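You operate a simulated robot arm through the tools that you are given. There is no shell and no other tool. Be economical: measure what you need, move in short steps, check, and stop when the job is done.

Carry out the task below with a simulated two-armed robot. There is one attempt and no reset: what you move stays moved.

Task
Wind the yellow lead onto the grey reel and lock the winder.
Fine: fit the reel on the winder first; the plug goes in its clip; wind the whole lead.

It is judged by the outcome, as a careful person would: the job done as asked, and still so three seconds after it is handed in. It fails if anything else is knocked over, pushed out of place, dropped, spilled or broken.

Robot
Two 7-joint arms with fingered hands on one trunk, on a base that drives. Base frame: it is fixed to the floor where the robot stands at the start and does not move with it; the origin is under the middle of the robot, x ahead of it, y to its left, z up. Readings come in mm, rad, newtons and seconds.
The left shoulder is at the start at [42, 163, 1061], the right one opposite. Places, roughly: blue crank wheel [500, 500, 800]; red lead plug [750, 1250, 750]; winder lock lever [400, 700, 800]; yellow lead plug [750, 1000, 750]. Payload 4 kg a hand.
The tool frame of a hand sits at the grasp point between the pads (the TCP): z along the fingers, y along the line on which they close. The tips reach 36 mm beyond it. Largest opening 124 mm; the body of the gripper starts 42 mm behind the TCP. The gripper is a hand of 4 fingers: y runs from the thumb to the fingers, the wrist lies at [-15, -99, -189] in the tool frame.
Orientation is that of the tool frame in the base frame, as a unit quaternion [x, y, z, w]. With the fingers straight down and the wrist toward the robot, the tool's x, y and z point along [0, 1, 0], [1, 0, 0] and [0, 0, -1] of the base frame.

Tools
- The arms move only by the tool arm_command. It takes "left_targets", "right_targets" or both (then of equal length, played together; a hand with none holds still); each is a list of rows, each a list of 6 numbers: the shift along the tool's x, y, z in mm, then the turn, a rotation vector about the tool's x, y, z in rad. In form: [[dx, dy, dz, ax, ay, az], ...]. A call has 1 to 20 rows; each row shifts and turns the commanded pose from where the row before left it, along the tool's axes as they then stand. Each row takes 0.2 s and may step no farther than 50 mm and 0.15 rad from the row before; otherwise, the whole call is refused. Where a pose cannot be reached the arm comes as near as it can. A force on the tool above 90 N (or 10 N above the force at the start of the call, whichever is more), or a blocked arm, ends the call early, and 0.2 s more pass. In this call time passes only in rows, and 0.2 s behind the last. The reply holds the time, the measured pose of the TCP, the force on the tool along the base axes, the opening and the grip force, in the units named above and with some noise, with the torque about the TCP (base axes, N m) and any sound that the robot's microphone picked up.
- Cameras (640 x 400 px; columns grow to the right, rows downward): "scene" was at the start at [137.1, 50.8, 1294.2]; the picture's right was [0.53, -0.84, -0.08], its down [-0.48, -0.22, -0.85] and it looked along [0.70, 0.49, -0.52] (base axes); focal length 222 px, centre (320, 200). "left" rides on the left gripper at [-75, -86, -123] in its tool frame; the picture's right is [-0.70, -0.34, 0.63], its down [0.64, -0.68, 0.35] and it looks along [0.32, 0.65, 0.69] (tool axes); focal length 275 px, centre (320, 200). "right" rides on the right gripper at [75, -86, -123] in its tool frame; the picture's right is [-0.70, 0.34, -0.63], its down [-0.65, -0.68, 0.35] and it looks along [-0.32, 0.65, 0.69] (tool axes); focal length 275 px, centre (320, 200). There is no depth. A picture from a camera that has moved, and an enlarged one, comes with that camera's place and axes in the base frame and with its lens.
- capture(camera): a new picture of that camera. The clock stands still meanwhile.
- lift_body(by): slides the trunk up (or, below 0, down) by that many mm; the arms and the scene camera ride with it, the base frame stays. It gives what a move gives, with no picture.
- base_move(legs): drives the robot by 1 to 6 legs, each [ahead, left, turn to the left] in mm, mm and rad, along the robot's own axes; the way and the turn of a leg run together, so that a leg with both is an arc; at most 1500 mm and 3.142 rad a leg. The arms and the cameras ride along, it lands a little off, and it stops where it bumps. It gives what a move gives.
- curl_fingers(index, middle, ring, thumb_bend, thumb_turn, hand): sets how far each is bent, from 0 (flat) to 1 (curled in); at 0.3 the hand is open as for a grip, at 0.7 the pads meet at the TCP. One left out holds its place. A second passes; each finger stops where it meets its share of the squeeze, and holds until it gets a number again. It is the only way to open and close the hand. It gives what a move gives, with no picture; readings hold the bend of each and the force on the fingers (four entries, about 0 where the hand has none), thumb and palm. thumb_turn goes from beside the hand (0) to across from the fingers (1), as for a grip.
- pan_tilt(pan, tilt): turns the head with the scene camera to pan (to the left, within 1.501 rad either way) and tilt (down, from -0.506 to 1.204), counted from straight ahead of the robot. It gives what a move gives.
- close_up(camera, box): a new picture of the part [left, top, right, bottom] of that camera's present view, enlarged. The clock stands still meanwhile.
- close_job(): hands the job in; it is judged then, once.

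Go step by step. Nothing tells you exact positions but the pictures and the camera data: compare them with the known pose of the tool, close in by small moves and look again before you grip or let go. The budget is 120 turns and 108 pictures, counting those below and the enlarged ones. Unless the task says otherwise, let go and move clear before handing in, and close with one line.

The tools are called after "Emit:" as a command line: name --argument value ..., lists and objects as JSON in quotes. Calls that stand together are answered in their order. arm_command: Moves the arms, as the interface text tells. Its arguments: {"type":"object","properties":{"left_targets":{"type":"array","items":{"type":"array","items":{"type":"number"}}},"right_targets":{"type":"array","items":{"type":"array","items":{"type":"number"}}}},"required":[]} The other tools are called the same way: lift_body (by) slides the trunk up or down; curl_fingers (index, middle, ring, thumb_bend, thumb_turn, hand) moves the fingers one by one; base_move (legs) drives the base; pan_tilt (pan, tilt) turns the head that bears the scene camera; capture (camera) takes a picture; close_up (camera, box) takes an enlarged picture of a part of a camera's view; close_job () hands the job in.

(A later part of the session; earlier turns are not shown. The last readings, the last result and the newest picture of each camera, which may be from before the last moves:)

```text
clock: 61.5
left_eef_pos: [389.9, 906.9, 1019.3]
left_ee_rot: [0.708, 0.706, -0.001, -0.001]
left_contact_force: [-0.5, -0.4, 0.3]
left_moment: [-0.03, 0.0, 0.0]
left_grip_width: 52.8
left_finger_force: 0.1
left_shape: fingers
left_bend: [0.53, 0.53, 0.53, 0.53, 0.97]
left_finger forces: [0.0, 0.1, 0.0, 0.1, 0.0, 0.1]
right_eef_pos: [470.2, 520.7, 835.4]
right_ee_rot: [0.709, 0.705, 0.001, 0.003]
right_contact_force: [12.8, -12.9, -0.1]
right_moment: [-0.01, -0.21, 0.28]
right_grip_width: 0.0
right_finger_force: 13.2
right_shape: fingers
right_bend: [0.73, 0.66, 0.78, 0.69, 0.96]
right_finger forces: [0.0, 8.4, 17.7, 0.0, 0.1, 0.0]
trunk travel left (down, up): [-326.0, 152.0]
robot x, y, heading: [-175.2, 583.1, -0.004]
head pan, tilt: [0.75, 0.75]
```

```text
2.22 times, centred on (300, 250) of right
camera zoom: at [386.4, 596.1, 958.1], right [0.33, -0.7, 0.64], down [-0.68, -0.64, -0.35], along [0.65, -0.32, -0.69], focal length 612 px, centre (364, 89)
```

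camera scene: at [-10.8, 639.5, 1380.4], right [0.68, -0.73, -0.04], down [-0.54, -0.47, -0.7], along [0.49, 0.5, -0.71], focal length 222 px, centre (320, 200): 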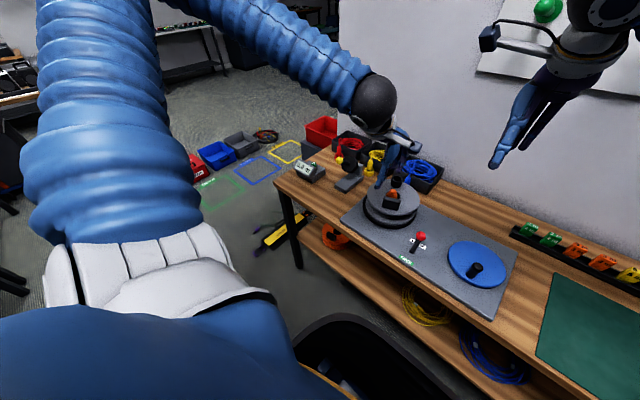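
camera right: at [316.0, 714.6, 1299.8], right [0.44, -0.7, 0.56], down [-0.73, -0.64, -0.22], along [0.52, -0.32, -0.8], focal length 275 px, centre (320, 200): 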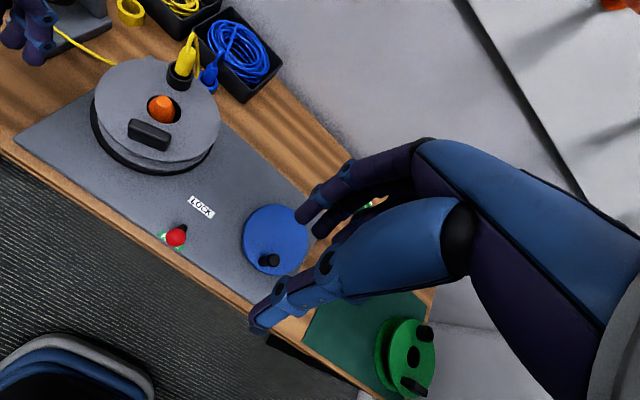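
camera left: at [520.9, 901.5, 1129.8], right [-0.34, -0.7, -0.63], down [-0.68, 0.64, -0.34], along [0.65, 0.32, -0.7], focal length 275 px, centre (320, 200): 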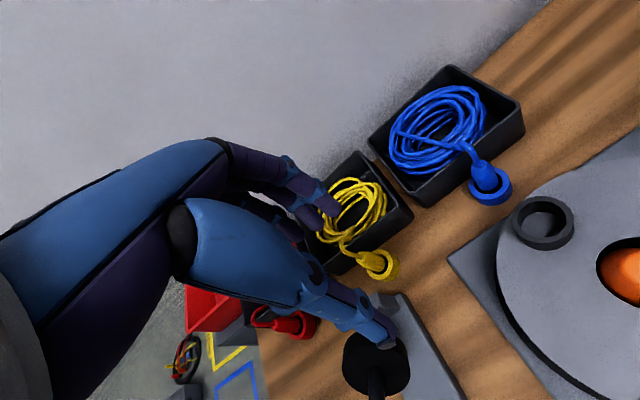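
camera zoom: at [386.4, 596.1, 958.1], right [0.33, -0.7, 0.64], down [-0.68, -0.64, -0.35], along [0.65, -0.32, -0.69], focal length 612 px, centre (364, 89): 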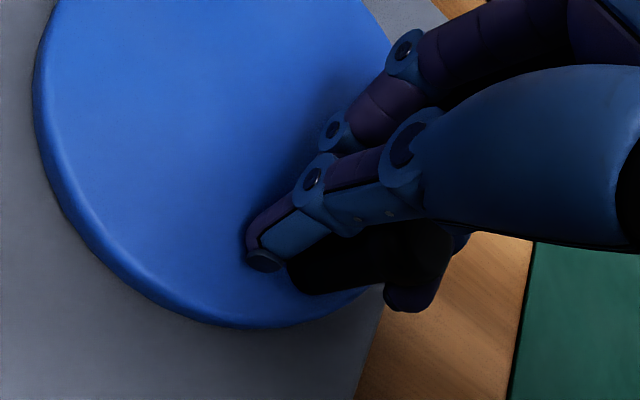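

The wheel turned with the hand. I continue counter-clockwise for another half turn and check the reel and meter.

Emit:
arm_command --right_targets '[[-12.7, 21.9, 0, 0, 0, 0], [0, 25.4, 0, 0, 0, 0], [12.7, 21.9, 0, 0, 0, 0], [21.9, 12.7, 0, 0, 0, 0], [25.4, 0, 0, 0, 0, 0], [21.9, -12.7, 0, 0, 0, 0]]'

Emit:
close_up --camera "scene" --box '[330, 110, 570, 290]'

```text
clock: 62.9
left_eef_pos: [388.9, 908.5, 1019.9]
left_ee_rot: [0.708, 0.707, -0.002, -0.001]
left_contact_force: [0.2, -0.2, 0.3]
left_moment: [0.0, -0.02, 0.03]
left_grip_width: 52.8
left_finger_force: 0.1
left_shape: fingers
left_bend: [0.53, 0.53, 0.53, 0.53, 0.97]
left_finger forces: [0.0, 0.1, 0.1, 0.1, 0.0, 0.1]
right_eef_pos: [537.2, 594.1, 836.5]
right_ee_rot: [0.707, 0.707, 0.0, 0.001]
right_contact_force: [-0.1, 0.0, 0.0]
right_moment: [0.0, -0.03, -0.03]
right_grip_width: 0.0
right_finger_force: 0.0
right_shape: fingers
right_bend: [0.74, 0.72, 0.78, 0.69, 0.96]
right_finger forces: [0.0, 0.0, 0.0, 0.0, 0.0, 0.1]
trunk travel left (down, up): [-326.0, 152.0]
robot x, y, heading: [-175.0, 586.5, 0.0]
head pan, tilt: [0.75, 0.75]
```

```text
2.22 times, centred on (450, 200) of scene
camera zoom: at [-98.7, 641.1, 1380.2], right [0.68, -0.73, -0.04], down [-0.54, -0.47, -0.7], along [0.5, 0.5, -0.71], focal length 494 px, centre (31, 200)
```

zoom: 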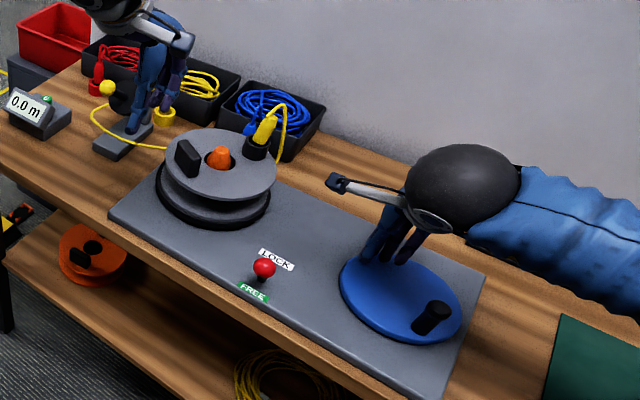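

The knob slipped out again (no digit pushes it away from the robot), though the reel does turn with the wheel. A better way is to push the knob from behind with one finger like a rod moving round the circle; I raise the hand and make a pointing finger.

Emit:
arm_command --right_targets '[[0, 0, -45, 0, 0, 0], [0, 0, -45, 0, 0, 0]]'

Emit:
curl_fingers --hand "right" --index 0.55 --middle 1.0 --ring 1.0 --thumb_bend 0.0 --thumb_turn 0.0

Emit:
capture --camera "right"

Emit:
close_up --camera "scene" --box '[440, 150, 560, 270]'

```text
clock: 63.5
left_eef_pos: [387.4, 908.3, 1019.5]
left_ee_rot: [0.708, 0.707, -0.002, -0.001]
left_contact_force: [-0.6, 0.5, 0.0]
left_moment: [-0.01, -0.01, 0.0]
left_grip_width: 52.7
left_finger_force: 0.0
left_shape: fingers
left_bend: [0.53, 0.53, 0.53, 0.53, 0.97]
left_finger forces: [0.1, 0.0, 0.0, 0.1, 0.0, 0.0]
right_eef_pos: [537.6, 592.5, 926.3]
right_ee_rot: [0.707, 0.708, 0.001, 0.001]
right_contact_force: [-0.2, 0.0, -0.8]
right_moment: [0.03, 0.02, -0.02]
right_grip_width: 0.0
right_finger_force: 0.0
right_shape: fingers
right_bend: [0.74, 0.72, 0.78, 0.69, 0.96]
right_finger forces: [0.1, 0.0, 0.1, 0.1, 0.0, 0.0]
trunk travel left (down, up): [-326.0, 152.0]
robot x, y, heading: [-174.3, 581.1, -0.001]
head pan, tilt: [0.75, 0.75]
```

```text
clock: 64.5
left_eef_pos: [388.9, 908.6, 1020.4]
left_ee_rot: [0.708, 0.706, -0.002, 0.0]
left_contact_force: [0.7, -0.2, 0.4]
left_moment: [0.01, -0.02, -0.04]
left_grip_width: 53.0
left_finger_force: 0.0
left_shape: fingers
left_bend: [0.53, 0.53, 0.53, 0.53, 0.97]
left_finger forces: [0.0, 0.1, 0.1, 0.0, 0.1, 0.0]
right_eef_pos: [538.6, 592.8, 926.8]
right_ee_rot: [0.707, 0.707, 0.001, 0.001]
right_contact_force: [-0.6, 0.7, -0.2]
right_moment: [-0.04, 0.0, -0.01]
right_grip_width: 148.3
right_finger_force: 0.0
right_shape: fingers
right_bend: [0.55, 1.0, 1.0, 0.0, 0.0]
right_finger forces: [0.1, 0.0, 0.0, 0.1, 0.0, 0.0]
trunk travel left (down, up): [-326.0, 152.0]
robot x, y, heading: [-173.6, 582.5, -0.0]
head pan, tilt: [0.75, 0.75]
```

```text
23 pictures are left
camera right: at [453.4, 667.5, 1048.3], right [0.34, -0.7, 0.63], down [-0.68, -0.64, -0.35], along [0.65, -0.32, -0.69], focal length 275 px, centre (320, 200)
```

right: 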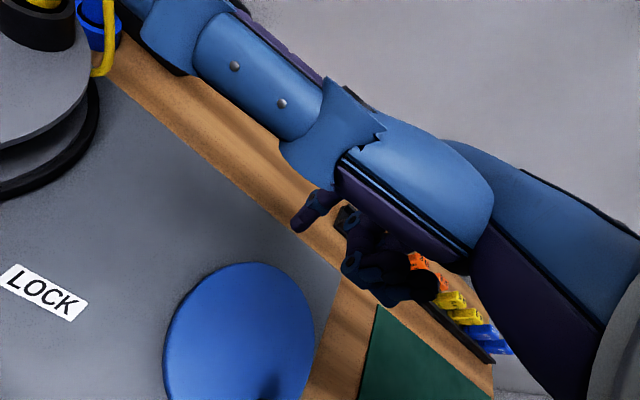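

```text
3.33 times, centred on (500, 210) of scene
camera zoom: at [-98.6, 640.7, 1380.2], right [0.68, -0.73, -0.04], down [-0.54, -0.47, -0.7], along [0.5, 0.5, -0.71], focal length 741 px, centre (-280, 167)
```

zoom: 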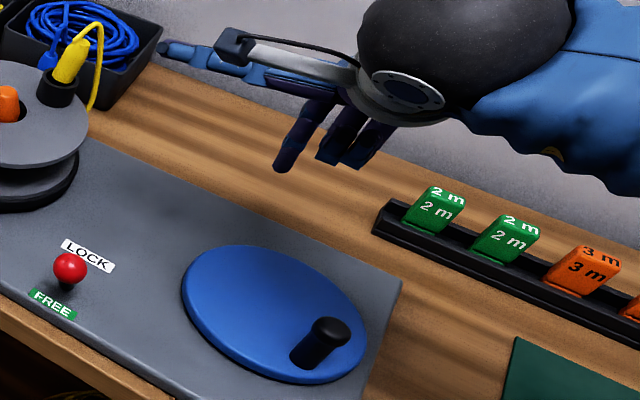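

Turning the thumb aside sticks it out sideways, so I turn it back. Index tip sits at TCP + (17, 12, −24). I place it behind the knob (knob at ≈228° on the wheel) for pushing counter-clockwise.

Emit:
curl_fingers --hand "right" --thumb_bend 0.2 --thumb_turn 1.0

Emit:
arm_command --right_targets '[[-20, -33, 0, 0, 0, 0], [-20, -33, 0, 0, 0, 0], [-21, -33, 0, 0, 0, 0], [0, 0, 45, 0, 0, 0], [0, 0, 30, 0, 0, 0], [0, 0, 17, 0, 0, 0]]'

Emit:
close_up --camera "right" --box '[160, 120, 480, 400]'

```text
clock: 65.5
left_eef_pos: [388.5, 907.9, 1019.8]
left_ee_rot: [0.708, 0.707, -0.002, -0.001]
left_contact_force: [-0.1, 0.7, -0.2]
left_moment: [0.04, -0.01, -0.04]
left_grip_width: 53.0
left_finger_force: 0.1
left_shape: fingers
left_bend: [0.53, 0.53, 0.53, 0.53, 0.97]
left_finger forces: [0.0, 0.1, 0.0, 0.1, 0.1, 0.0]
right_eef_pos: [537.5, 592.6, 926.5]
right_ee_rot: [0.707, 0.707, 0.001, 0.0]
right_contact_force: [0.5, 0.2, 0.3]
right_moment: [0.02, 0.01, -0.02]
right_grip_width: 82.4
right_finger_force: 0.2
right_shape: fingers
right_bend: [0.55, 1.0, 1.0, 0.2, 0.97]
right_finger forces: [0.1, 0.0, 0.1, 0.0, 0.1, 0.1]
trunk travel left (down, up): [-326.0, 152.0]
robot x, y, heading: [-179.5, 583.9, -0.002]
head pan, tilt: [0.75, 0.75]
```

```text
clock: 66.9
left_eef_pos: [387.4, 908.3, 1022.5]
left_ee_rot: [0.707, 0.707, -0.001, 0.001]
left_contact_force: [-0.8, 0.0, -0.1]
left_moment: [-0.01, -0.02, 0.01]
left_grip_width: 53.0
left_finger_force: 0.1
left_shape: fingers
left_bend: [0.53, 0.53, 0.53, 0.53, 0.97]
left_finger forces: [0.0, 0.0, 0.0, 0.0, 0.0, 0.1]
right_eef_pos: [442.2, 534.5, 841.5]
right_ee_rot: [0.707, 0.707, 0.008, 0.005]
right_contact_force: [6.5, 0.6, 49.7]
right_moment: [-0.52, -1.11, 0.05]
right_grip_width: 82.7
right_finger_force: 24.5
right_shape: fingers
right_bend: [0.55, 1.0, 1.0, 0.2, 0.97]
right_finger forces: [0.1, 49.2, 0.0, 0.0, 0.1, 0.0]
trunk travel left (down, up): [-326.0, 152.0]
robot x, y, heading: [-174.4, 584.9, -0.003]
head pan, tilt: [0.75, 0.75]
```

```text
1.43 times, centred on (320, 260) of right
camera zoom: at [356.0, 608.6, 962.1], right [0.33, -0.7, 0.64], down [-0.68, -0.64, -0.36], along [0.66, -0.31, -0.68], focal length 393 px, centre (320, 114)
```

zoom: 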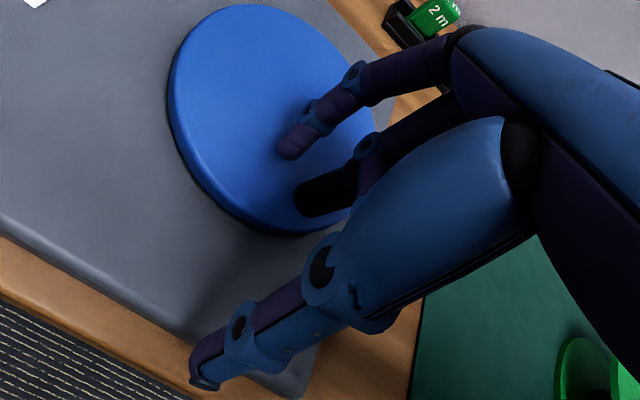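

The curled middle finger sat on the knob top. I raise, roll the hand so the index becomes the lowest point, straighten the index more, and re-measure.

Emit:
arm_command --right_targets '[[0, 0, -45, 0, 0, 0], [0, 0, 0, 0, -0.14, 0], [0, 0, 0, 0, -0.14, 0], [0, 0, 0, 0, -0.14, 0]]'

Emit:
curl_fingers --hand "right" --index 0.45

Emit:
capture --camera "right"

Emit:
close_up --camera "scene" --box '[440, 150, 560, 270]'

```text
clock: 67.9
left_eef_pos: [387.7, 910.3, 1020.0]
left_ee_rot: [0.707, 0.707, -0.001, 0.0]
left_contact_force: [0.5, -0.2, -1.0]
left_moment: [-0.02, -0.03, 0.01]
left_grip_width: 52.6
left_finger_force: 0.2
left_shape: fingers
left_bend: [0.53, 0.53, 0.53, 0.53, 0.97]
left_finger forces: [0.0, 0.0, 0.1, 0.0, 0.0, 0.1]
right_eef_pos: [439.2, 533.6, 880.4]
right_ee_rot: [0.692, 0.691, -0.148, 0.149]
right_contact_force: [0.4, 3.1, -0.2]
right_moment: [0.11, -0.05, 0.11]
right_grip_width: 84.7
right_finger_force: 1.0
right_shape: fingers
right_bend: [0.54, 1.0, 1.0, 0.2, 0.97]
right_finger forces: [3.0, 0.1, 0.0, 0.0, 0.1, 0.0]
trunk travel left (down, up): [-326.0, 152.0]
robot x, y, heading: [-177.1, 582.6, -0.0]
head pan, tilt: [0.75, 0.75]
```

```text
clock: 68.9
left_eef_pos: [389.0, 908.9, 1020.4]
left_ee_rot: [0.707, 0.707, -0.002, 0.0]
left_contact_force: [-0.4, 0.4, -0.3]
left_moment: [0.0, -0.04, -0.03]
left_grip_width: 52.7
left_finger_force: 0.1
left_shape: fingers
left_bend: [0.53, 0.53, 0.53, 0.53, 0.97]
left_finger forces: [0.0, 0.0, 0.0, 0.1, 0.0, 0.0]
right_eef_pos: [438.5, 533.5, 880.1]
right_ee_rot: [0.692, 0.691, -0.147, 0.148]
right_contact_force: [0.6, 0.4, -0.9]
right_moment: [-0.02, 0.0, 0.01]
right_grip_width: 98.3
right_finger_force: 0.1
right_shape: fingers
right_bend: [0.45, 1.0, 1.0, 0.2, 0.97]
right_finger forces: [0.1, 0.0, 0.1, 0.1, 0.1, 0.0]
trunk travel left (down, up): [-326.0, 152.0]
robot x, y, heading: [-174.2, 582.6, 0.0]
head pan, tilt: [0.75, 0.75]
```

```text
20 pictures are left
camera right: at [354.5, 651.3, 960.0], right [0.34, -0.38, 0.86], down [-0.68, -0.73, -0.05], along [0.65, -0.57, -0.5], focal length 275 px, centre (320, 200)
```

right: 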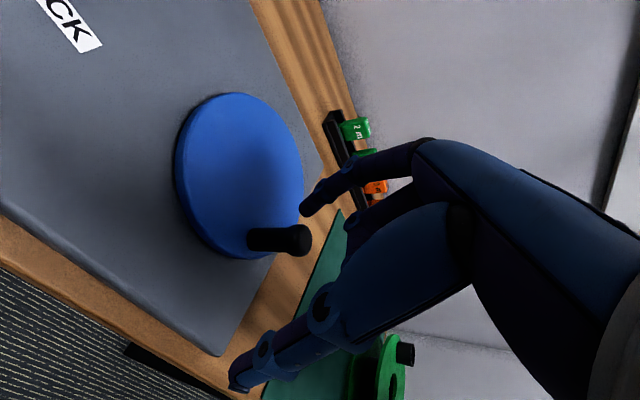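

```text
3.33 times, centred on (500, 210) of scene
camera zoom: at [-98.6, 640.9, 1380.2], right [0.68, -0.73, -0.04], down [-0.54, -0.47, -0.7], along [0.5, 0.5, -0.71], focal length 741 px, centre (-280, 167)
```

zoom: 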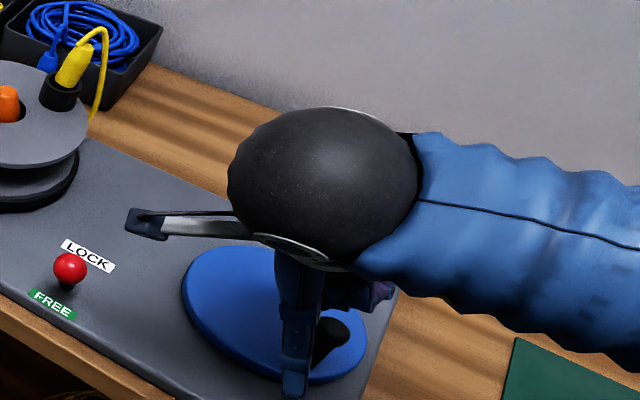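

Index tip ≈ [474, 537, 850], knob ≈ [472, 512]. I place the fingertip behind the knob at the right radius, lower it, and push counter-clockwise a third of a turn.

Emit:
arm_command --right_targets '[[-4.6, -14, 2, 0, 0, 0], [15.5, 0, 34.7, 0, 0, 0], [-18.6, 14.3, 8.3, 0, 0, 0], [-9.6, 22.5, 4.3, 0, 0, 0], [2.0, 24.8, -0.9, 0, 0, 0], [13.1, 20.4, -5.8, 0, 0, 0]]'

Emit:
capture --camera "right"

```text
clock: 70.3
left_eef_pos: [388.1, 908.2, 1020.8]
left_ee_rot: [0.708, 0.707, -0.001, 0.0]
left_contact_force: [-0.6, -0.1, -0.7]
left_moment: [-0.02, 0.0, 0.01]
left_grip_width: 52.8
left_finger_force: 0.1
left_shape: fingers
left_bend: [0.53, 0.53, 0.53, 0.53, 0.97]
left_finger forces: [0.0, 0.1, 0.0, 0.0, 0.0, 0.1]
right_eef_pos: [505.7, 513.4, 843.0]
right_ee_rot: [0.691, 0.692, -0.147, 0.148]
right_contact_force: [-11.5, -5.6, -0.2]
right_moment: [0.04, -0.08, 0.3]
right_grip_width: 101.3
right_finger_force: 5.4
right_shape: fingers
right_bend: [0.45, 1.0, 1.0, 0.2, 0.98]
right_finger forces: [0.0, 0.0, 0.1, 0.1, 10.4, 0.0]
trunk travel left (down, up): [-326.0, 152.0]
robot x, y, heading: [-173.2, 582.7, -0.002]
head pan, tilt: [0.75, 0.75]
```

```text
18 pictures are left
camera right: at [420.9, 632.2, 922.3], right [0.34, -0.38, 0.86], down [-0.68, -0.73, -0.05], along [0.65, -0.57, -0.5], focal length 275 px, centre (320, 200)
```

right: 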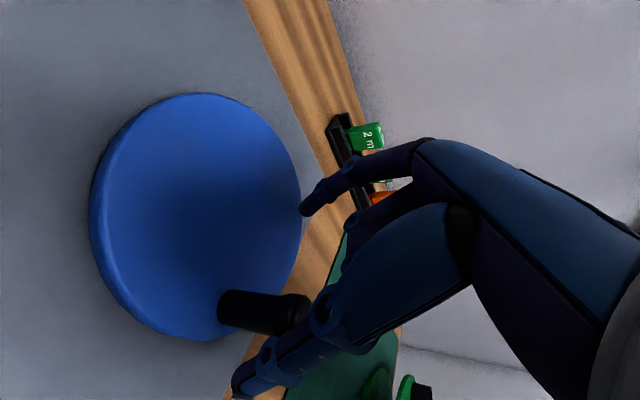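

The finger slid past the knob, whose drag is around 10 N, so a proper pinch is needed. I lift, straighten the hand, and regrip with better centring (my first pinch was 5 mm off, leaving the fingers weak).

Emit:
arm_command --right_targets '[[-18.4, 0, -41.1, 0, 0, 0], [0, -13, -8, 0, 0.14, 0], [0, -13, 0, 0, 0.14, 0], [0, -13, 0, 0, 0.14, 0]]'

Emit:
curl_fingers --hand "right" --index 0.5 --middle 0.5 --ring 0.5 --thumb_bend 0.48

Emit:
capture --camera "right"

```text
clock: 71.3
left_eef_pos: [387.5, 907.9, 1020.9]
left_ee_rot: [0.707, 0.707, -0.001, -0.001]
left_contact_force: [0.1, 0.4, -0.5]
left_moment: [0.0, 0.02, -0.03]
left_grip_width: 52.7
left_finger_force: 0.0
left_shape: fingers
left_bend: [0.53, 0.53, 0.53, 0.53, 0.97]
left_finger forces: [0.0, 0.0, 0.1, 0.0, 0.0, 0.0]
right_eef_pos: [467.3, 516.1, 895.7]
right_ee_rot: [0.707, 0.707, 0.002, 0.0]
right_contact_force: [-0.1, 0.3, 0.5]
right_moment: [0.0, 0.0, 0.01]
right_grip_width: 99.0
right_finger_force: 0.3
right_shape: fingers
right_bend: [0.45, 1.0, 1.0, 0.2, 0.97]
right_finger forces: [0.0, 0.1, 0.0, 0.1, 0.1, 0.1]
trunk travel left (down, up): [-326.0, 152.0]
robot x, y, heading: [-175.8, 582.9, 0.003]
head pan, tilt: [0.75, 0.75]
```

```text
clock: 72.3
left_eef_pos: [388.7, 908.4, 1020.0]
left_ee_rot: [0.708, 0.706, -0.002, -0.002]
left_contact_force: [-0.1, 0.2, 0.5]
left_moment: [0.0, 0.02, 0.01]
left_grip_width: 52.9
left_finger_force: 0.0
left_shape: fingers
left_bend: [0.53, 0.53, 0.53, 0.53, 0.97]
left_finger forces: [0.0, 0.0, 0.1, 0.1, 0.1, 0.0]
right_eef_pos: [468.5, 517.4, 893.9]
right_ee_rot: [0.707, 0.707, 0.0, 0.0]
right_contact_force: [-0.4, -0.5, -0.5]
right_moment: [-0.02, 0.01, 0.04]
right_grip_width: 65.3
right_finger_force: 0.1
right_shape: fingers
right_bend: [0.5, 0.5, 0.5, 0.48, 1.0]
right_finger forces: [0.0, 0.1, 0.0, 0.0, 0.0, 0.1]
trunk travel left (down, up): [-326.0, 152.0]
robot x, y, heading: [-174.0, 579.1, 0.005]
head pan, tilt: [0.75, 0.75]
```

```text
17 pictures are left
camera right: at [383.1, 591.8, 1016.5], right [0.34, -0.7, 0.63], down [-0.68, -0.64, -0.35], along [0.65, -0.32, -0.69], focal length 275 px, centre (320, 200)
```

right: 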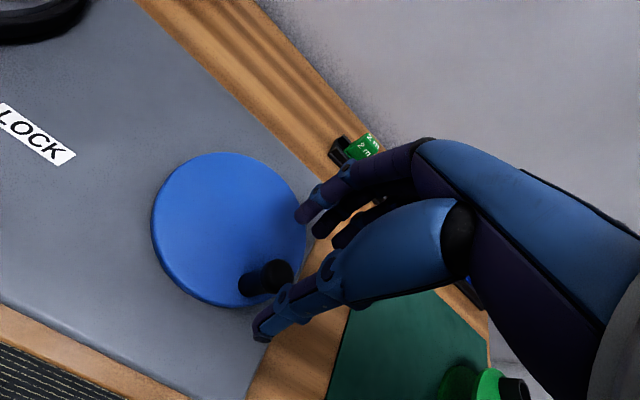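

Knob is at about [468, 513]. Lower around it and close.

Emit:
arm_command --right_targets '[[-4.4, -5.5, 20, 0, 0, 0], [0, 0, 25, 0, 0, 0], [0, 0, 14, 0, 0, 0]]'

Emit:
curl_fingers --hand "right" --index 0.8 --middle 0.8 --ring 0.8 --thumb_bend 0.8

```text
clock: 73.1
left_eef_pos: [389.1, 909.1, 1019.9]
left_ee_rot: [0.708, 0.707, -0.001, -0.001]
left_contact_force: [0.3, -0.2, -0.2]
left_moment: [0.01, 0.0, 0.0]
left_grip_width: 52.8
left_finger_force: 0.1
left_shape: fingers
left_bend: [0.53, 0.53, 0.53, 0.53, 0.97]
left_finger forces: [0.1, 0.1, 0.0, 0.1, 0.0, 0.1]
right_eef_pos: [464.2, 511.3, 838.9]
right_ee_rot: [0.707, 0.707, 0.002, 0.001]
right_contact_force: [-0.1, 0.4, -0.5]
right_moment: [0.0, 0.0, 0.0]
right_grip_width: 65.2
right_finger_force: 0.0
right_shape: fingers
right_bend: [0.5, 0.5, 0.5, 0.48, 1.0]
right_finger forces: [0.0, 0.1, 0.0, 0.0, 0.1, 0.0]
trunk travel left (down, up): [-326.0, 152.0]
robot x, y, heading: [-175.1, 581.2, 0.001]
head pan, tilt: [0.75, 0.75]
```

```text
clock: 74.1
left_eef_pos: [387.4, 909.1, 1020.2]
left_ee_rot: [0.707, 0.707, 0.0, -0.002]
left_contact_force: [0.1, 0.7, -0.9]
left_moment: [0.01, -0.03, -0.02]
left_grip_width: 52.9
left_finger_force: 0.1
left_shape: fingers
left_bend: [0.53, 0.53, 0.53, 0.53, 0.97]
left_finger forces: [0.0, 0.1, 0.0, 0.0, 0.0, 0.1]
right_eef_pos: [463.4, 509.9, 837.8]
right_ee_rot: [0.707, 0.707, 0.001, 0.0]
right_contact_force: [-11.2, -10.5, -4.9]
right_moment: [-0.19, -0.59, 0.02]
right_grip_width: 26.1
right_finger_force: 24.5
right_shape: fingers
right_bend: [0.65, 0.67, 0.8, 0.6, 1.0]
right_finger forces: [9.0, 12.6, 0.0, 0.1, 28.6, 0.0]
trunk travel left (down, up): [-326.0, 152.0]
robot x, y, heading: [-176.0, 586.0, -0.002]
head pan, tilt: [0.75, 0.75]
```

A firm pinch now (index 9, middle 13, thumb 29 N). I push slowly counter-clockwise through a quarter turn.

Emit:
arm_command --right_targets '[[-7.9, 10.4, 0, 0, 0, 0], [-5.0, 12.1, 0, 0, 0, 0], [-1.7, 12.9, 0, 0, 0, 0]]'

Emit:
arm_command --right_targets '[[1.7, 12.9, 0, 0, 0, 0], [5.0, 12.1, 0, 0, 0, 0], [7.9, 10.4, 0, 0, 0, 0]]'

```text
clock: 74.9
left_eef_pos: [390.7, 906.7, 1020.2]
left_ee_rot: [0.708, 0.706, -0.002, -0.001]
left_contact_force: [-0.6, -0.4, 0.3]
left_moment: [-0.03, 0.01, 0.02]
left_grip_width: 52.9
left_finger_force: 0.1
left_shape: fingers
left_bend: [0.53, 0.53, 0.53, 0.53, 0.97]
left_finger forces: [0.1, 0.0, 0.1, 0.0, 0.0, 0.0]
right_eef_pos: [502.2, 494.5, 836.8]
right_ee_rot: [0.708, 0.706, 0.003, 0.003]
right_contact_force: [9.6, -18.2, 6.6]
right_moment: [-0.18, -0.99, 0.04]
right_grip_width: 24.1
right_finger_force: 25.9
right_shape: fingers
right_bend: [0.64, 0.63, 0.8, 0.61, 1.0]
right_finger forces: [12.3, 18.9, 0.1, 0.0, 20.7, 0.0]
trunk travel left (down, up): [-326.0, 152.0]
robot x, y, heading: [-174.8, 583.3, -0.004]
head pan, tilt: [0.75, 0.75]
```

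```text
clock: 75.7
left_eef_pos: [389.8, 911.1, 1019.9]
left_ee_rot: [0.707, 0.708, -0.003, -0.002]
left_contact_force: [0.2, 0.3, -0.1]
left_moment: [0.03, -0.01, -0.06]
left_grip_width: 52.8
left_finger_force: 0.0
left_shape: fingers
left_bend: [0.53, 0.53, 0.53, 0.53, 0.97]
left_finger forces: [0.0, 0.0, 0.0, 0.1, 0.0, 0.0]
right_eef_pos: [536.0, 517.6, 836.6]
right_ee_rot: [0.705, 0.709, 0.004, 0.0]
right_contact_force: [20.7, 11.1, 6.5]
right_moment: [0.16, -1.07, 0.36]
right_grip_width: 0.0
right_finger_force: 15.6
right_shape: fingers
right_bend: [0.71, 0.58, 0.8, 0.65, 1.0]
right_finger forces: [0.0, 24.5, 0.2, 0.1, 5.7, 0.1]
trunk travel left (down, up): [-326.0, 152.0]
robot x, y, heading: [-172.1, 580.4, 0.001]
head pan, tilt: [0.75, 0.75]
```

The wheel follows. Continue another quarter turn, then look at the meter.

Emit:
arm_command --right_targets '[[10.4, 7.9, 0, 0, 0, 0], [12.1, 5.0, 0, 0, 0, 0], [12.9, 1.7, 0, 0, 0, 0], [12.9, -1.7, 0, 0, 0, 0], [12.1, -5.0, 0, 0, 0, 0], [10.4, -7.9, 0, 0, 0, 0]]'

Emit:
close_up --camera "scene" --box '[330, 110, 570, 290]'

```text
clock: 77.1
left_eef_pos: [387.5, 911.3, 1019.8]
left_ee_rot: [0.707, 0.708, -0.003, 0.0]
left_contact_force: [-0.3, 0.1, 0.6]
left_moment: [-0.05, 0.04, 0.01]
left_grip_width: 52.8
left_finger_force: 0.1
left_shape: fingers
left_bend: [0.53, 0.53, 0.53, 0.53, 0.97]
left_finger forces: [0.0, 0.0, 0.1, 0.0, 0.0, 0.0]
right_eef_pos: [529.5, 588.2, 837.4]
right_ee_rot: [0.704, 0.71, 0.004, 0.001]
right_contact_force: [20.8, 28.0, 22.5]
right_moment: [1.14, -1.34, 1.11]
right_grip_width: 0.2
right_finger_force: 24.2
right_shape: fingers
right_bend: [0.71, 0.54, 0.8, 0.78, 1.0]
right_finger forces: [0.1, 40.0, 7.0, 0.0, 0.0, 0.0]
trunk travel left (down, up): [-326.0, 152.0]
robot x, y, heading: [-174.4, 583.9, 0.0]
head pan, tilt: [0.75, 0.75]
```

```text
2.22 times, centred on (450, 200) of scene
camera zoom: at [-99.3, 643.6, 1380.2], right [0.68, -0.73, -0.04], down [-0.54, -0.47, -0.7], along [0.49, 0.5, -0.71], focal length 494 px, centre (31, 200)
```

zoom: 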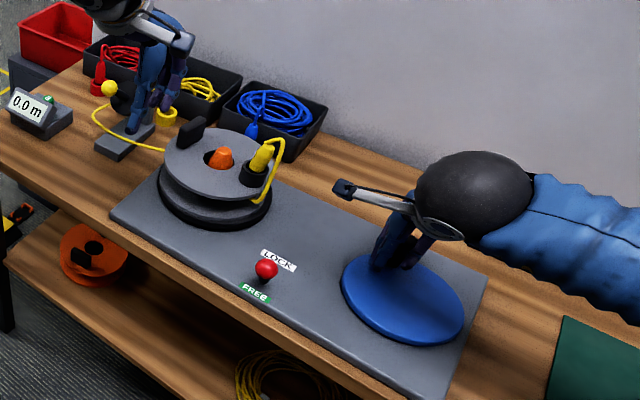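

The meter still reads 0.0 m, and the hand is being pushed outward as the knob has crept under the middle finger. I open the hand and measure where the knob really is now.

Emit:
curl_fingers --hand "right" --index 0.45 --middle 0.45 --ring 0.45 --thumb_bend 0.4

Emit:
arm_command --right_targets '[[0, 0, -45, 0, 0, 0]]'

Emit:
capture --camera "right"

```text
clock: 78.1
left_eef_pos: [388.4, 908.9, 1019.9]
left_ee_rot: [0.707, 0.707, -0.001, 0.0]
left_contact_force: [-0.1, -0.3, 0.1]
left_moment: [-0.01, -0.02, 0.02]
left_grip_width: 52.8
left_finger_force: 0.0
left_shape: fingers
left_bend: [0.53, 0.53, 0.53, 0.53, 0.97]
left_finger forces: [0.0, 0.0, 0.0, 0.0, 0.1, 0.0]
right_eef_pos: [532.3, 580.7, 834.3]
right_ee_rot: [0.707, 0.707, 0.001, 0.001]
right_contact_force: [-0.4, 0.0, -1.5]
right_moment: [-0.01, 0.0, 0.01]
right_grip_width: 84.9
right_finger_force: 0.1
right_shape: fingers
right_bend: [0.45, 0.45, 0.45, 0.4, 0.99]
right_finger forces: [0.0, 0.0, 0.0, 0.0, 0.1, 0.0]
trunk travel left (down, up): [-326.0, 152.0]
robot x, y, heading: [-175.7, 583.9, -0.001]
head pan, tilt: [0.75, 0.75]
```

```text
clock: 78.5
left_eef_pos: [388.4, 908.6, 1020.8]
left_ee_rot: [0.707, 0.707, -0.002, -0.001]
left_contact_force: [-0.8, 0.1, -0.2]
left_moment: [0.01, 0.01, 0.0]
left_grip_width: 52.9
left_finger_force: 0.0
left_shape: fingers
left_bend: [0.53, 0.53, 0.53, 0.53, 0.97]
left_finger forces: [0.0, 0.0, 0.0, 0.0, 0.0, 0.1]
right_eef_pos: [531.4, 582.9, 883.1]
right_ee_rot: [0.706, 0.708, 0.002, 0.001]
right_contact_force: [-0.5, 0.1, 0.2]
right_moment: [-0.02, 0.01, -0.02]
right_grip_width: 85.3
right_finger_force: 0.0
right_shape: fingers
right_bend: [0.45, 0.45, 0.45, 0.4, 0.99]
right_finger forces: [0.0, 0.0, 0.0, 0.1, 0.0, 0.0]
trunk travel left (down, up): [-326.0, 152.0]
robot x, y, heading: [-169.3, 583.4, 0.007]
head pan, tilt: [0.75, 0.75]
```

```text
15 pictures are left
camera right: at [446.7, 657.5, 1004.3], right [0.34, -0.7, 0.64], down [-0.68, -0.64, -0.35], along [0.65, -0.32, -0.69], focal length 275 px, centre (320, 200)
```

right: 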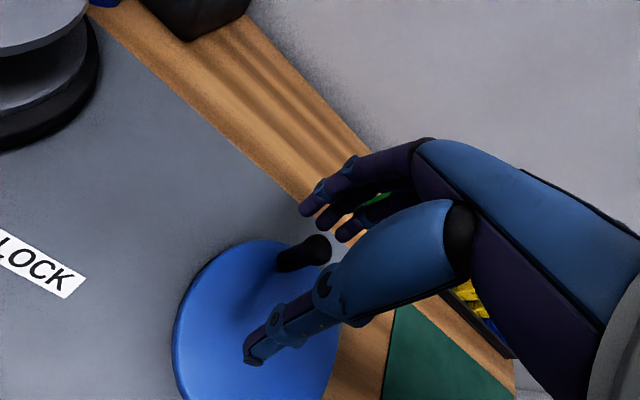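

Circle through three measured knob positions: centre ≈ [509, 548], radius ≈ 54 mm (I had used 48–50, which explains the slipping). Knob now at [561, 563]; I regrip there.

Emit:
arm_command --right_targets '[[-20.9, 24.6, 0, 0, 0, 0], [0, 0, 30, 0, 0, 0], [0, 0, 15, 0, 0, 0]]'

Emit:
curl_fingers --hand "right" --index 0.8 --middle 0.8 --ring 0.8 --thumb_bend 0.8

```text
clock: 79.3
left_eef_pos: [389.7, 907.5, 1019.7]
left_ee_rot: [0.707, 0.707, 0.0, 0.0]
left_contact_force: [-0.1, -1.1, 1.0]
left_moment: [0.01, -0.01, 0.02]
left_grip_width: 52.9
left_finger_force: 0.1
left_shape: fingers
left_bend: [0.53, 0.53, 0.53, 0.53, 0.97]
left_finger forces: [0.1, 0.0, 0.0, 0.0, 0.0, 0.0]
right_eef_pos: [557.0, 562.0, 834.1]
right_ee_rot: [0.707, 0.707, 0.001, 0.001]
right_contact_force: [-1.0, -0.2, 0.6]
right_moment: [-0.02, 0.02, 0.01]
right_grip_width: 85.3
right_finger_force: 0.0
right_shape: fingers
right_bend: [0.45, 0.45, 0.45, 0.4, 0.99]
right_finger forces: [0.0, 0.0, 0.0, 0.0, 0.1, 0.0]
trunk travel left (down, up): [-326.0, 152.0]
robot x, y, heading: [-171.3, 580.3, 0.002]
head pan, tilt: [0.75, 0.75]
```

```text
clock: 80.3
left_eef_pos: [387.4, 908.8, 1020.3]
left_ee_rot: [0.708, 0.706, 0.0, -0.001]
left_contact_force: [-0.2, 0.3, 0.5]
left_moment: [0.0, 0.04, 0.0]
left_grip_width: 52.9
left_finger_force: 0.1
left_shape: fingers
left_bend: [0.53, 0.53, 0.53, 0.53, 0.97]
left_finger forces: [0.0, 0.0, 0.0, 0.0, 0.0, 0.0]
right_eef_pos: [557.4, 561.4, 834.7]
right_ee_rot: [0.707, 0.707, 0.0, 0.002]
right_contact_force: [-12.8, -3.0, -4.9]
right_moment: [-0.12, -0.63, 0.01]
right_grip_width: 25.0
right_finger_force: 25.0
right_shape: fingers
right_bend: [0.64, 0.66, 0.8, 0.6, 1.0]
right_finger forces: [9.0, 10.2, 0.0, 0.0, 30.6, 0.0]
trunk travel left (down, up): [-326.0, 152.0]
robot x, y, heading: [-177.8, 584.7, 0.0]
head pan, tilt: [0.75, 0.75]
```

Good pinch again. I try clockwise now with the corrected circle, a quarter turn.

Emit:
arm_command --right_targets '[[-27.7, 0.8, 0, 0, 0, 0], [-24.4, -13.2, 0, 0, 0, 0], [-14.5, -23.6, 0, 0, 0, 0]]'

```text
clock: 81.1
left_eef_pos: [387.9, 907.0, 1022.0]
left_ee_rot: [0.708, 0.706, -0.001, 0.0]
left_contact_force: [-0.4, -0.5, 0.3]
left_moment: [0.03, 0.0, -0.01]
left_grip_width: 52.6
left_finger_force: 0.1
left_shape: fingers
left_bend: [0.53, 0.53, 0.53, 0.53, 0.97]
left_finger forces: [0.1, 0.1, 0.0, 0.2, 0.0, 0.0]
right_eef_pos: [521.2, 491.4, 838.2]
right_ee_rot: [0.709, 0.706, 0.0, 0.001]
right_contact_force: [-11.9, -13.2, 0.1]
right_moment: [-0.19, -0.33, -0.13]
right_grip_width: 24.7
right_finger_force: 18.6
right_shape: fingers
right_bend: [0.61, 0.72, 0.8, 0.62, 1.0]
right_finger forces: [10.4, 1.0, 0.0, 0.1, 26.1, 0.0]
trunk travel left (down, up): [-326.0, 152.0]
robot x, y, heading: [-169.7, 584.7, -0.004]
head pan, tilt: [0.75, 0.75]
```

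Emit:
arm_command --right_targets '[[-0.8, -27.7, 0, 0, 0, 0], [13.2, -24.4, 0, 0, 0, 0], [23.6, -14.5, 0, 0, 0, 0]]'

Emit:
close_up --camera "scene" --box '[330, 110, 570, 290]'

```text
clock: 81.8
left_eef_pos: [387.4, 904.4, 1021.2]
left_ee_rot: [0.709, 0.705, 0.0, -0.001]
left_contact_force: [0.1, 0.6, 0.3]
left_moment: [-0.03, 0.02, -0.01]
left_grip_width: 52.8
left_finger_force: 0.1
left_shape: fingers
left_bend: [0.53, 0.53, 0.53, 0.53, 0.97]
left_finger forces: [0.0, 0.0, 0.1, 0.1, 0.1, 0.1]
right_eef_pos: [461.1, 501.5, 833.3]
right_ee_rot: [0.715, 0.699, -0.007, 0.005]
right_contact_force: [-32.7, -32.2, 11.0]
right_moment: [-0.93, -0.07, -0.77]
right_grip_width: 0.1
right_finger_force: 44.3
right_shape: fingers
right_bend: [0.7, 0.72, 0.8, 0.78, 1.0]
right_finger forces: [26.3, 62.5, 0.0, 0.0, 0.0, 0.1]
trunk travel left (down, up): [-326.0, 152.0]
robot x, y, heading: [-172.5, 581.6, -0.008]
head pan, tilt: [0.75, 0.75]
stopped in row 3 (right hand): the force on the tool passed its limit at 105 N (the readings are from after the stop); the commanded pose is now the measured one
```

```text
2.22 times, centred on (450, 200) of scene
camera zoom: at [-101.8, 638.8, 1380.4], right [0.68, -0.73, -0.04], down [-0.54, -0.46, -0.7], along [0.5, 0.5, -0.71], focal length 494 px, centre (31, 200)
```

zoom: 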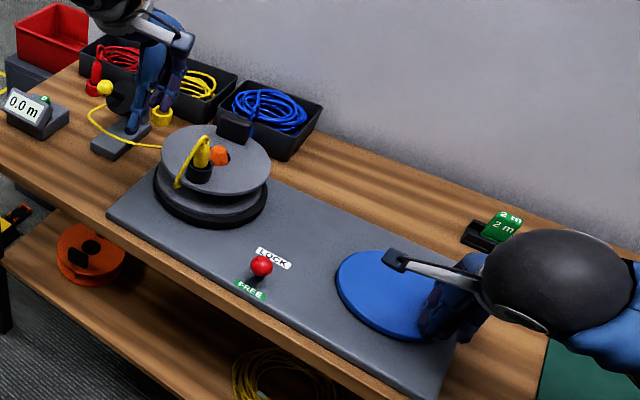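

The hand jammed against the knob at the end. I open, lift, and relocate the knob.

Emit:
curl_fingers --hand "right" --index 0.45 --middle 0.45 --ring 0.45 --thumb_bend 0.4

Emit:
arm_command --right_targets '[[0, 0, -45, 0, 0, 0]]'

Emit:
capture --camera "right"

```text
clock: 82.8
left_eef_pos: [391.9, 904.9, 1020.5]
left_ee_rot: [0.709, 0.705, -0.001, -0.001]
left_contact_force: [-0.4, -0.1, 1.0]
left_moment: [0.02, 0.02, 0.02]
left_grip_width: 52.9
left_finger_force: 0.1
left_shape: fingers
left_bend: [0.53, 0.53, 0.53, 0.53, 0.97]
left_finger forces: [0.1, 0.0, 0.1, 0.0, 0.0, 0.0]
right_eef_pos: [465.9, 503.0, 834.0]
right_ee_rot: [0.714, 0.7, -0.005, 0.005]
right_contact_force: [14.7, -24.6, 6.0]
right_moment: [0.16, 0.01, -1.53]
right_grip_width: 94.3
right_finger_force: 30.0
right_shape: fingers
right_bend: [0.4, 0.4, 0.46, 0.4, 0.99]
right_finger forces: [12.1, 48.2, 0.0, 0.0, 0.0, 0.0]
trunk travel left (down, up): [-326.0, 152.0]
robot x, y, heading: [-172.7, 582.9, -0.003]
head pan, tilt: [0.75, 0.75]
```

```text
clock: 83.2
left_eef_pos: [389.4, 903.9, 1021.7]
left_ee_rot: [0.709, 0.705, -0.001, -0.001]
left_contact_force: [0.1, -0.1, -0.2]
left_moment: [-0.01, -0.03, -0.02]
left_grip_width: 52.8
left_finger_force: 0.0
left_shape: fingers
left_bend: [0.53, 0.53, 0.53, 0.53, 0.97]
left_finger forces: [0.0, 0.1, 0.0, 0.1, 0.0, 0.1]
right_eef_pos: [464.8, 503.2, 879.6]
right_ee_rot: [0.713, 0.701, -0.005, 0.005]
right_contact_force: [1.8, -28.3, -13.9]
right_moment: [-0.84, 0.72, -1.55]
right_grip_width: 84.7
right_finger_force: 14.5
right_shape: fingers
right_bend: [0.45, 0.42, 0.47, 0.4, 0.99]
right_finger forces: [0.2, 28.8, 0.1, 0.0, 0.1, 0.0]
trunk travel left (down, up): [-326.0, 152.0]
robot x, y, heading: [-168.9, 580.5, -0.008]
head pan, tilt: [0.75, 0.75]
```

```text
13 pictures are left
camera right: at [380.6, 581.0, 1000.5], right [0.33, -0.69, 0.64], down [-0.69, -0.64, -0.34], along [0.64, -0.34, -0.69], focal length 275 px, centre (320, 200)
```

right: 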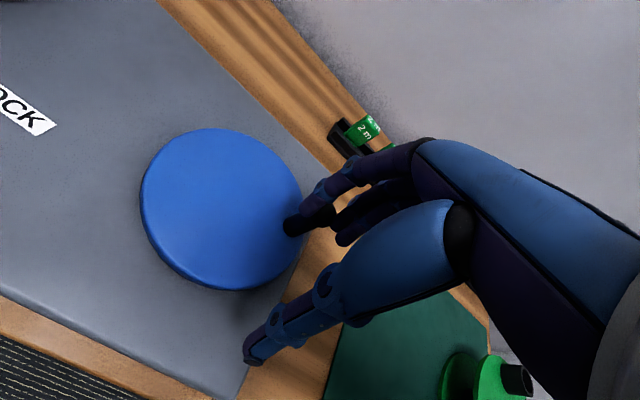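

The knob is at ≈285° ([526, 496]) between index and middle. I lift clear, reposition so it sits under the middle finger, and build a cage: index and ring beside it, middle and thumb just touching.

Emit:
arm_command --right_targets '[[0, 0, -35, 0, 0, 0], [1.7, 28, 0, 0, 0, 0], [1.7, 29, 0, 0, 0, 0], [0, 0, 40, 0, 0, 0], [0, 0, 34, 0, 0, 0]]'

Emit:
curl_fingers --hand "right" --index 0.72 --middle 0.65 --ring 0.74 --thumb_bend 0.59

Emit:
close_up --camera "right" --box '[200, 140, 420, 340]'

```text
clock: 84.4
left_eef_pos: [389.5, 905.9, 1019.7]
left_ee_rot: [0.708, 0.706, -0.001, -0.001]
left_contact_force: [0.4, -0.2, 0.2]
left_moment: [0.01, -0.01, -0.01]
left_grip_width: 52.8
left_finger_force: 0.1
left_shape: fingers
left_bend: [0.53, 0.53, 0.53, 0.53, 0.97]
left_finger forces: [0.0, 0.0, 0.0, 0.0, 0.0, 0.1]
right_eef_pos: [520.6, 504.9, 836.2]
right_ee_rot: [0.714, 0.701, -0.005, 0.005]
right_contact_force: [-0.4, 0.2, 0.6]
right_moment: [0.0, -0.06, 0.02]
right_grip_width: 84.9
right_finger_force: 0.0
right_shape: fingers
right_bend: [0.45, 0.45, 0.45, 0.4, 0.99]
right_finger forces: [0.1, 0.0, 0.0, 0.1, 0.0, 0.0]
trunk travel left (down, up): [-326.0, 152.0]
robot x, y, heading: [-170.7, 584.3, -0.007]
head pan, tilt: [0.75, 0.75]
```

```text
clock: 85.4
left_eef_pos: [389.8, 906.5, 1019.6]
left_ee_rot: [0.709, 0.706, -0.002, 0.0]
left_contact_force: [0.2, -0.1, -0.3]
left_moment: [0.01, 0.02, 0.02]
left_grip_width: 52.7
left_finger_force: 0.1
left_shape: fingers
left_bend: [0.53, 0.53, 0.53, 0.53, 0.97]
left_finger forces: [0.0, 0.0, 0.0, 0.1, 0.0, 0.1]
right_eef_pos: [520.6, 505.3, 838.8]
right_ee_rot: [0.713, 0.701, -0.004, 0.004]
right_contact_force: [0.3, -2.2, -0.2]
right_moment: [-0.07, -0.05, 0.01]
right_grip_width: 13.2
right_finger_force: 1.7
right_shape: fingers
right_bend: [0.72, 0.63, 0.74, 0.59, 1.0]
right_finger forces: [0.1, 1.9, 1.7, 0.0, 0.0, 0.1]
trunk travel left (down, up): [-326.0, 152.0]
robot x, y, heading: [-173.7, 584.0, -0.004]
head pan, tilt: [0.75, 0.75]
```

```text
2.00 times, centred on (310, 240) of right
camera zoom: at [437.5, 583.6, 959.0], right [0.32, -0.69, 0.64], down [-0.69, -0.64, -0.34], along [0.64, -0.34, -0.69], focal length 551 px, centre (340, 120)
```

zoom: 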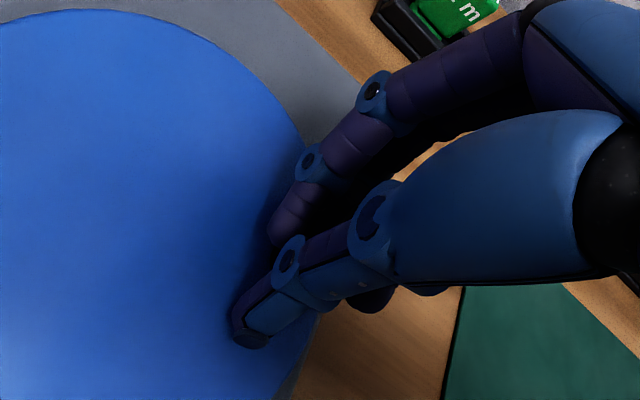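

The knob is caged on all sides. I turn clockwise a third of a turn on the corrected circle.

Emit:
arm_command --right_targets '[[-1.5, -27.9, 0, 0, 0, 0], [12.7, -24.9, 0, 0, 0, 0], [23.4, -15.2, 0, 0, 0, 0], [27.9, -1.5, 0, 0, 0, 0]]'

```text
clock: 86.2
left_eef_pos: [388.7, 902.8, 1022.0]
left_ee_rot: [0.71, 0.704, -0.001, 0.0]
left_contact_force: [-0.9, 0.7, 0.0]
left_moment: [-0.02, -0.02, -0.03]
left_grip_width: 52.7
left_finger_force: 0.0
left_shape: fingers
left_bend: [0.53, 0.53, 0.53, 0.53, 0.97]
left_finger forces: [0.0, 0.0, 0.0, 0.1, 0.0, 0.0]
right_eef_pos: [454.6, 523.2, 838.1]
right_ee_rot: [0.718, 0.696, -0.011, 0.007]
right_contact_force: [-36.0, -18.6, 12.8]
right_moment: [0.2, -0.07, -1.18]
right_grip_width: 13.6
right_finger_force: 38.2
right_shape: fingers
right_bend: [0.72, 0.66, 0.75, 0.59, 1.0]
right_finger forces: [0.0, 24.0, 52.4, 0.0, 0.1, 0.1]
trunk travel left (down, up): [-326.0, 152.0]
robot x, y, heading: [-178.1, 581.4, -0.011]
head pan, tilt: [0.75, 0.75]
stopped in row 3 (right hand): the force on the tool passed its limit at 99 N (the readings are from after the stop); the commanded pose is now the measured one
```

Clockwise is blocked hard near the starting angle, as in my very first try: it looks like that is the unwound end stop, so counter-clockwise must be the winding direction. I go counter-clockwise with the cage.

Emit:
arm_command --right_targets '[[-18.0, 21.4, 0, 0, 0, 0], [-4.9, 27.5, 0, 0, 0, 0], [9.6, 26.3, 0, 0, 0, 0], [21.4, 18.0, 0, 0, 0, 0]]'

```text
clock: 87.2
left_eef_pos: [388.0, 905.1, 1020.3]
left_ee_rot: [0.709, 0.705, -0.001, 0.0]
left_contact_force: [0.1, -0.2, -0.1]
left_moment: [-0.02, 0.01, 0.0]
left_grip_width: 52.8
left_finger_force: 0.0
left_shape: fingers
left_bend: [0.53, 0.53, 0.53, 0.53, 0.97]
left_finger forces: [0.0, 0.0, 0.1, 0.1, 0.0, 0.0]
right_eef_pos: [535.3, 537.6, 836.3]
right_ee_rot: [0.712, 0.702, -0.012, 0.002]
right_contact_force: [-35.7, 33.0, 18.0]
right_moment: [0.18, 0.17, 0.32]
right_grip_width: 13.3
right_finger_force: 55.6
right_shape: fingers
right_bend: [0.72, 0.71, 0.74, 0.59, 1.0]
right_finger forces: [0.0, 74.6, 36.0, 0.0, 0.1, 0.0]
trunk travel left (down, up): [-326.0, 152.0]
robot x, y, heading: [-174.2, 582.0, -0.003]
head pan, tilt: [0.75, 0.75]
stopped in row 4 (right hand): the force on the tool passed its limit at 95 N (the readings are from after the stop); the commanded pose is now the measured one
```

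Emit:
arm_command --right_targets '[[0, -12, 0, 0, 0, 0], [0, 0, -45, 0, 0, 0], [0, 0, -35, 0, 0, 0]]'

Emit:
capture --camera "right"

Emit:
close_up --camera "scene" --box '[330, 110, 570, 290]'

```text
clock: 88.0
left_eef_pos: [388.8, 901.7, 1021.8]
left_ee_rot: [0.71, 0.704, 0.0, 0.0]
left_contact_force: [-0.1, 0.2, -0.1]
left_moment: [0.02, -0.03, 0.01]
left_grip_width: 52.8
left_finger_force: 0.1
left_shape: fingers
left_bend: [0.53, 0.53, 0.53, 0.53, 0.97]
left_finger forces: [0.1, 0.0, 0.0, 0.1, 0.0, 0.1]
right_eef_pos: [530.6, 527.3, 920.3]
right_ee_rot: [0.717, 0.697, -0.013, 0.006]
right_contact_force: [0.1, -0.3, 0.0]
right_moment: [-0.02, -0.02, 0.04]
right_grip_width: 13.2
right_finger_force: 0.0
right_shape: fingers
right_bend: [0.72, 0.63, 0.74, 0.59, 1.0]
right_finger forces: [0.0, 0.1, 0.1, 0.0, 0.0, 0.1]
trunk travel left (down, up): [-326.0, 152.0]
robot x, y, heading: [-175.9, 581.9, -0.008]
head pan, tilt: [0.75, 0.75]
```

```text
11 pictures are left
camera right: at [449.6, 607.5, 1041.1], right [0.32, -0.69, 0.65], down [-0.7, -0.63, -0.32], along [0.63, -0.35, -0.69], focal length 275 px, centre (320, 200)
```

right: 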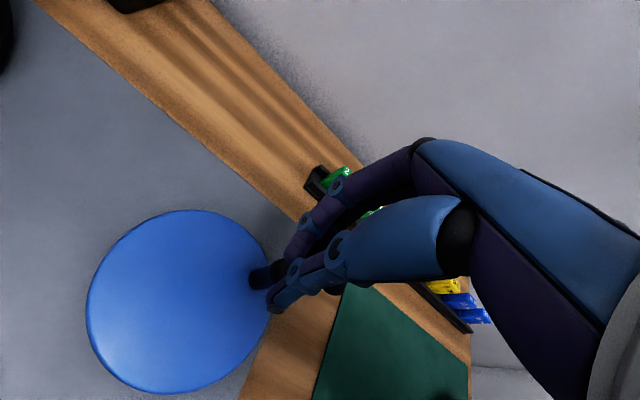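

```text
2.22 times, centred on (450, 200) of scene
camera zoom: at [-101.6, 638.2, 1381.1], right [0.67, -0.74, -0.04], down [-0.54, -0.46, -0.7], along [0.5, 0.49, -0.71], focal length 494 px, centre (31, 200)
```

zoom: 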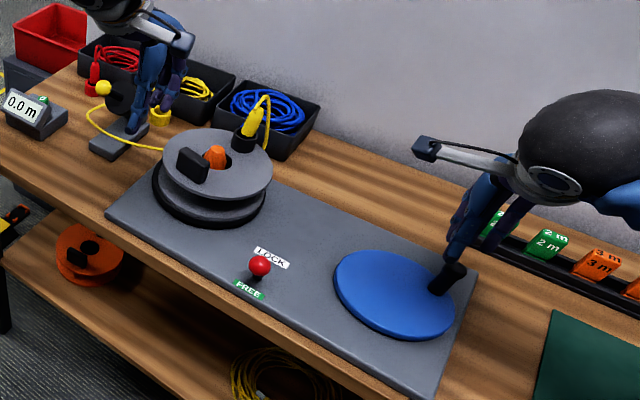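

The knob is at ≈309° ([544, 505]); the rigid cage jams on small phase errors. Pushing with a single finger is insensitive to phase, and it only failed before because I used the wrong circle; I set up the index rod again with centre [509, 548], radius 54.

Emit:
curl_fingers --hand "right" --index 0.45 --middle 1.0 --ring 1.0 --thumb_bend 0.2

Emit:
arm_command --right_targets '[[-18, -27, 0, 0, 0, 0], [-19, -27, 0, 0, 0, 0], [0, 0, 0, 0, -0.14, 0], [0, 0, 0, 0, -0.14, 0], [0, 0, 0, 0, -0.14, 0], [15.9, 0, 35.6, 0, 0, 0], [15.9, 0, 35.6, 0, 0, 0]]'

```text
clock: 89.0
left_eef_pos: [390.0, 903.3, 1019.6]
left_ee_rot: [0.71, 0.704, -0.001, -0.001]
left_contact_force: [-0.7, 0.5, -0.4]
left_moment: [0.03, 0.02, -0.03]
left_grip_width: 53.0
left_finger_force: 0.0
left_shape: fingers
left_bend: [0.53, 0.53, 0.53, 0.53, 0.97]
left_finger forces: [0.1, 0.1, 0.0, 0.0, 0.1, 0.1]
right_eef_pos: [529.8, 529.0, 915.9]
right_ee_rot: [0.715, 0.699, -0.015, 0.003]
right_contact_force: [-0.2, 1.0, 0.1]
right_moment: [0.01, -0.03, 0.0]
right_grip_width: 98.4
right_finger_force: 0.1
right_shape: fingers
right_bend: [0.45, 1.0, 1.0, 0.2, 0.97]
right_finger forces: [0.0, 0.0, 0.0, 0.1, 0.0, 0.0]
trunk travel left (down, up): [-326.0, 152.0]
robot x, y, heading: [-174.2, 585.6, -0.008]
head pan, tilt: [0.75, 0.75]
```

```text
clock: 90.6
left_eef_pos: [389.9, 903.5, 1021.7]
left_ee_rot: [0.71, 0.704, -0.002, 0.0]
left_contact_force: [0.1, -1.1, -0.6]
left_moment: [0.0, -0.02, 0.03]
left_grip_width: 53.0
left_finger_force: 0.2
left_shape: fingers
left_bend: [0.53, 0.53, 0.53, 0.53, 0.97]
left_finger forces: [0.0, 0.1, 0.0, 0.0, 0.0, 0.0]
right_eef_pos: [469.8, 495.4, 836.2]
right_ee_rot: [0.698, 0.681, -0.162, 0.15]
right_contact_force: [-1.0, -0.7, 14.8]
right_moment: [-0.18, -0.68, -0.03]
right_grip_width: 97.8
right_finger_force: 7.2
right_shape: fingers
right_bend: [0.45, 1.0, 1.0, 0.2, 0.97]
right_finger forces: [15.0, 0.1, 0.0, 0.0, 0.0, 0.0]
trunk travel left (down, up): [-326.0, 152.0]
robot x, y, heading: [-178.6, 578.8, -0.009]
head pan, tilt: [0.75, 0.75]
```

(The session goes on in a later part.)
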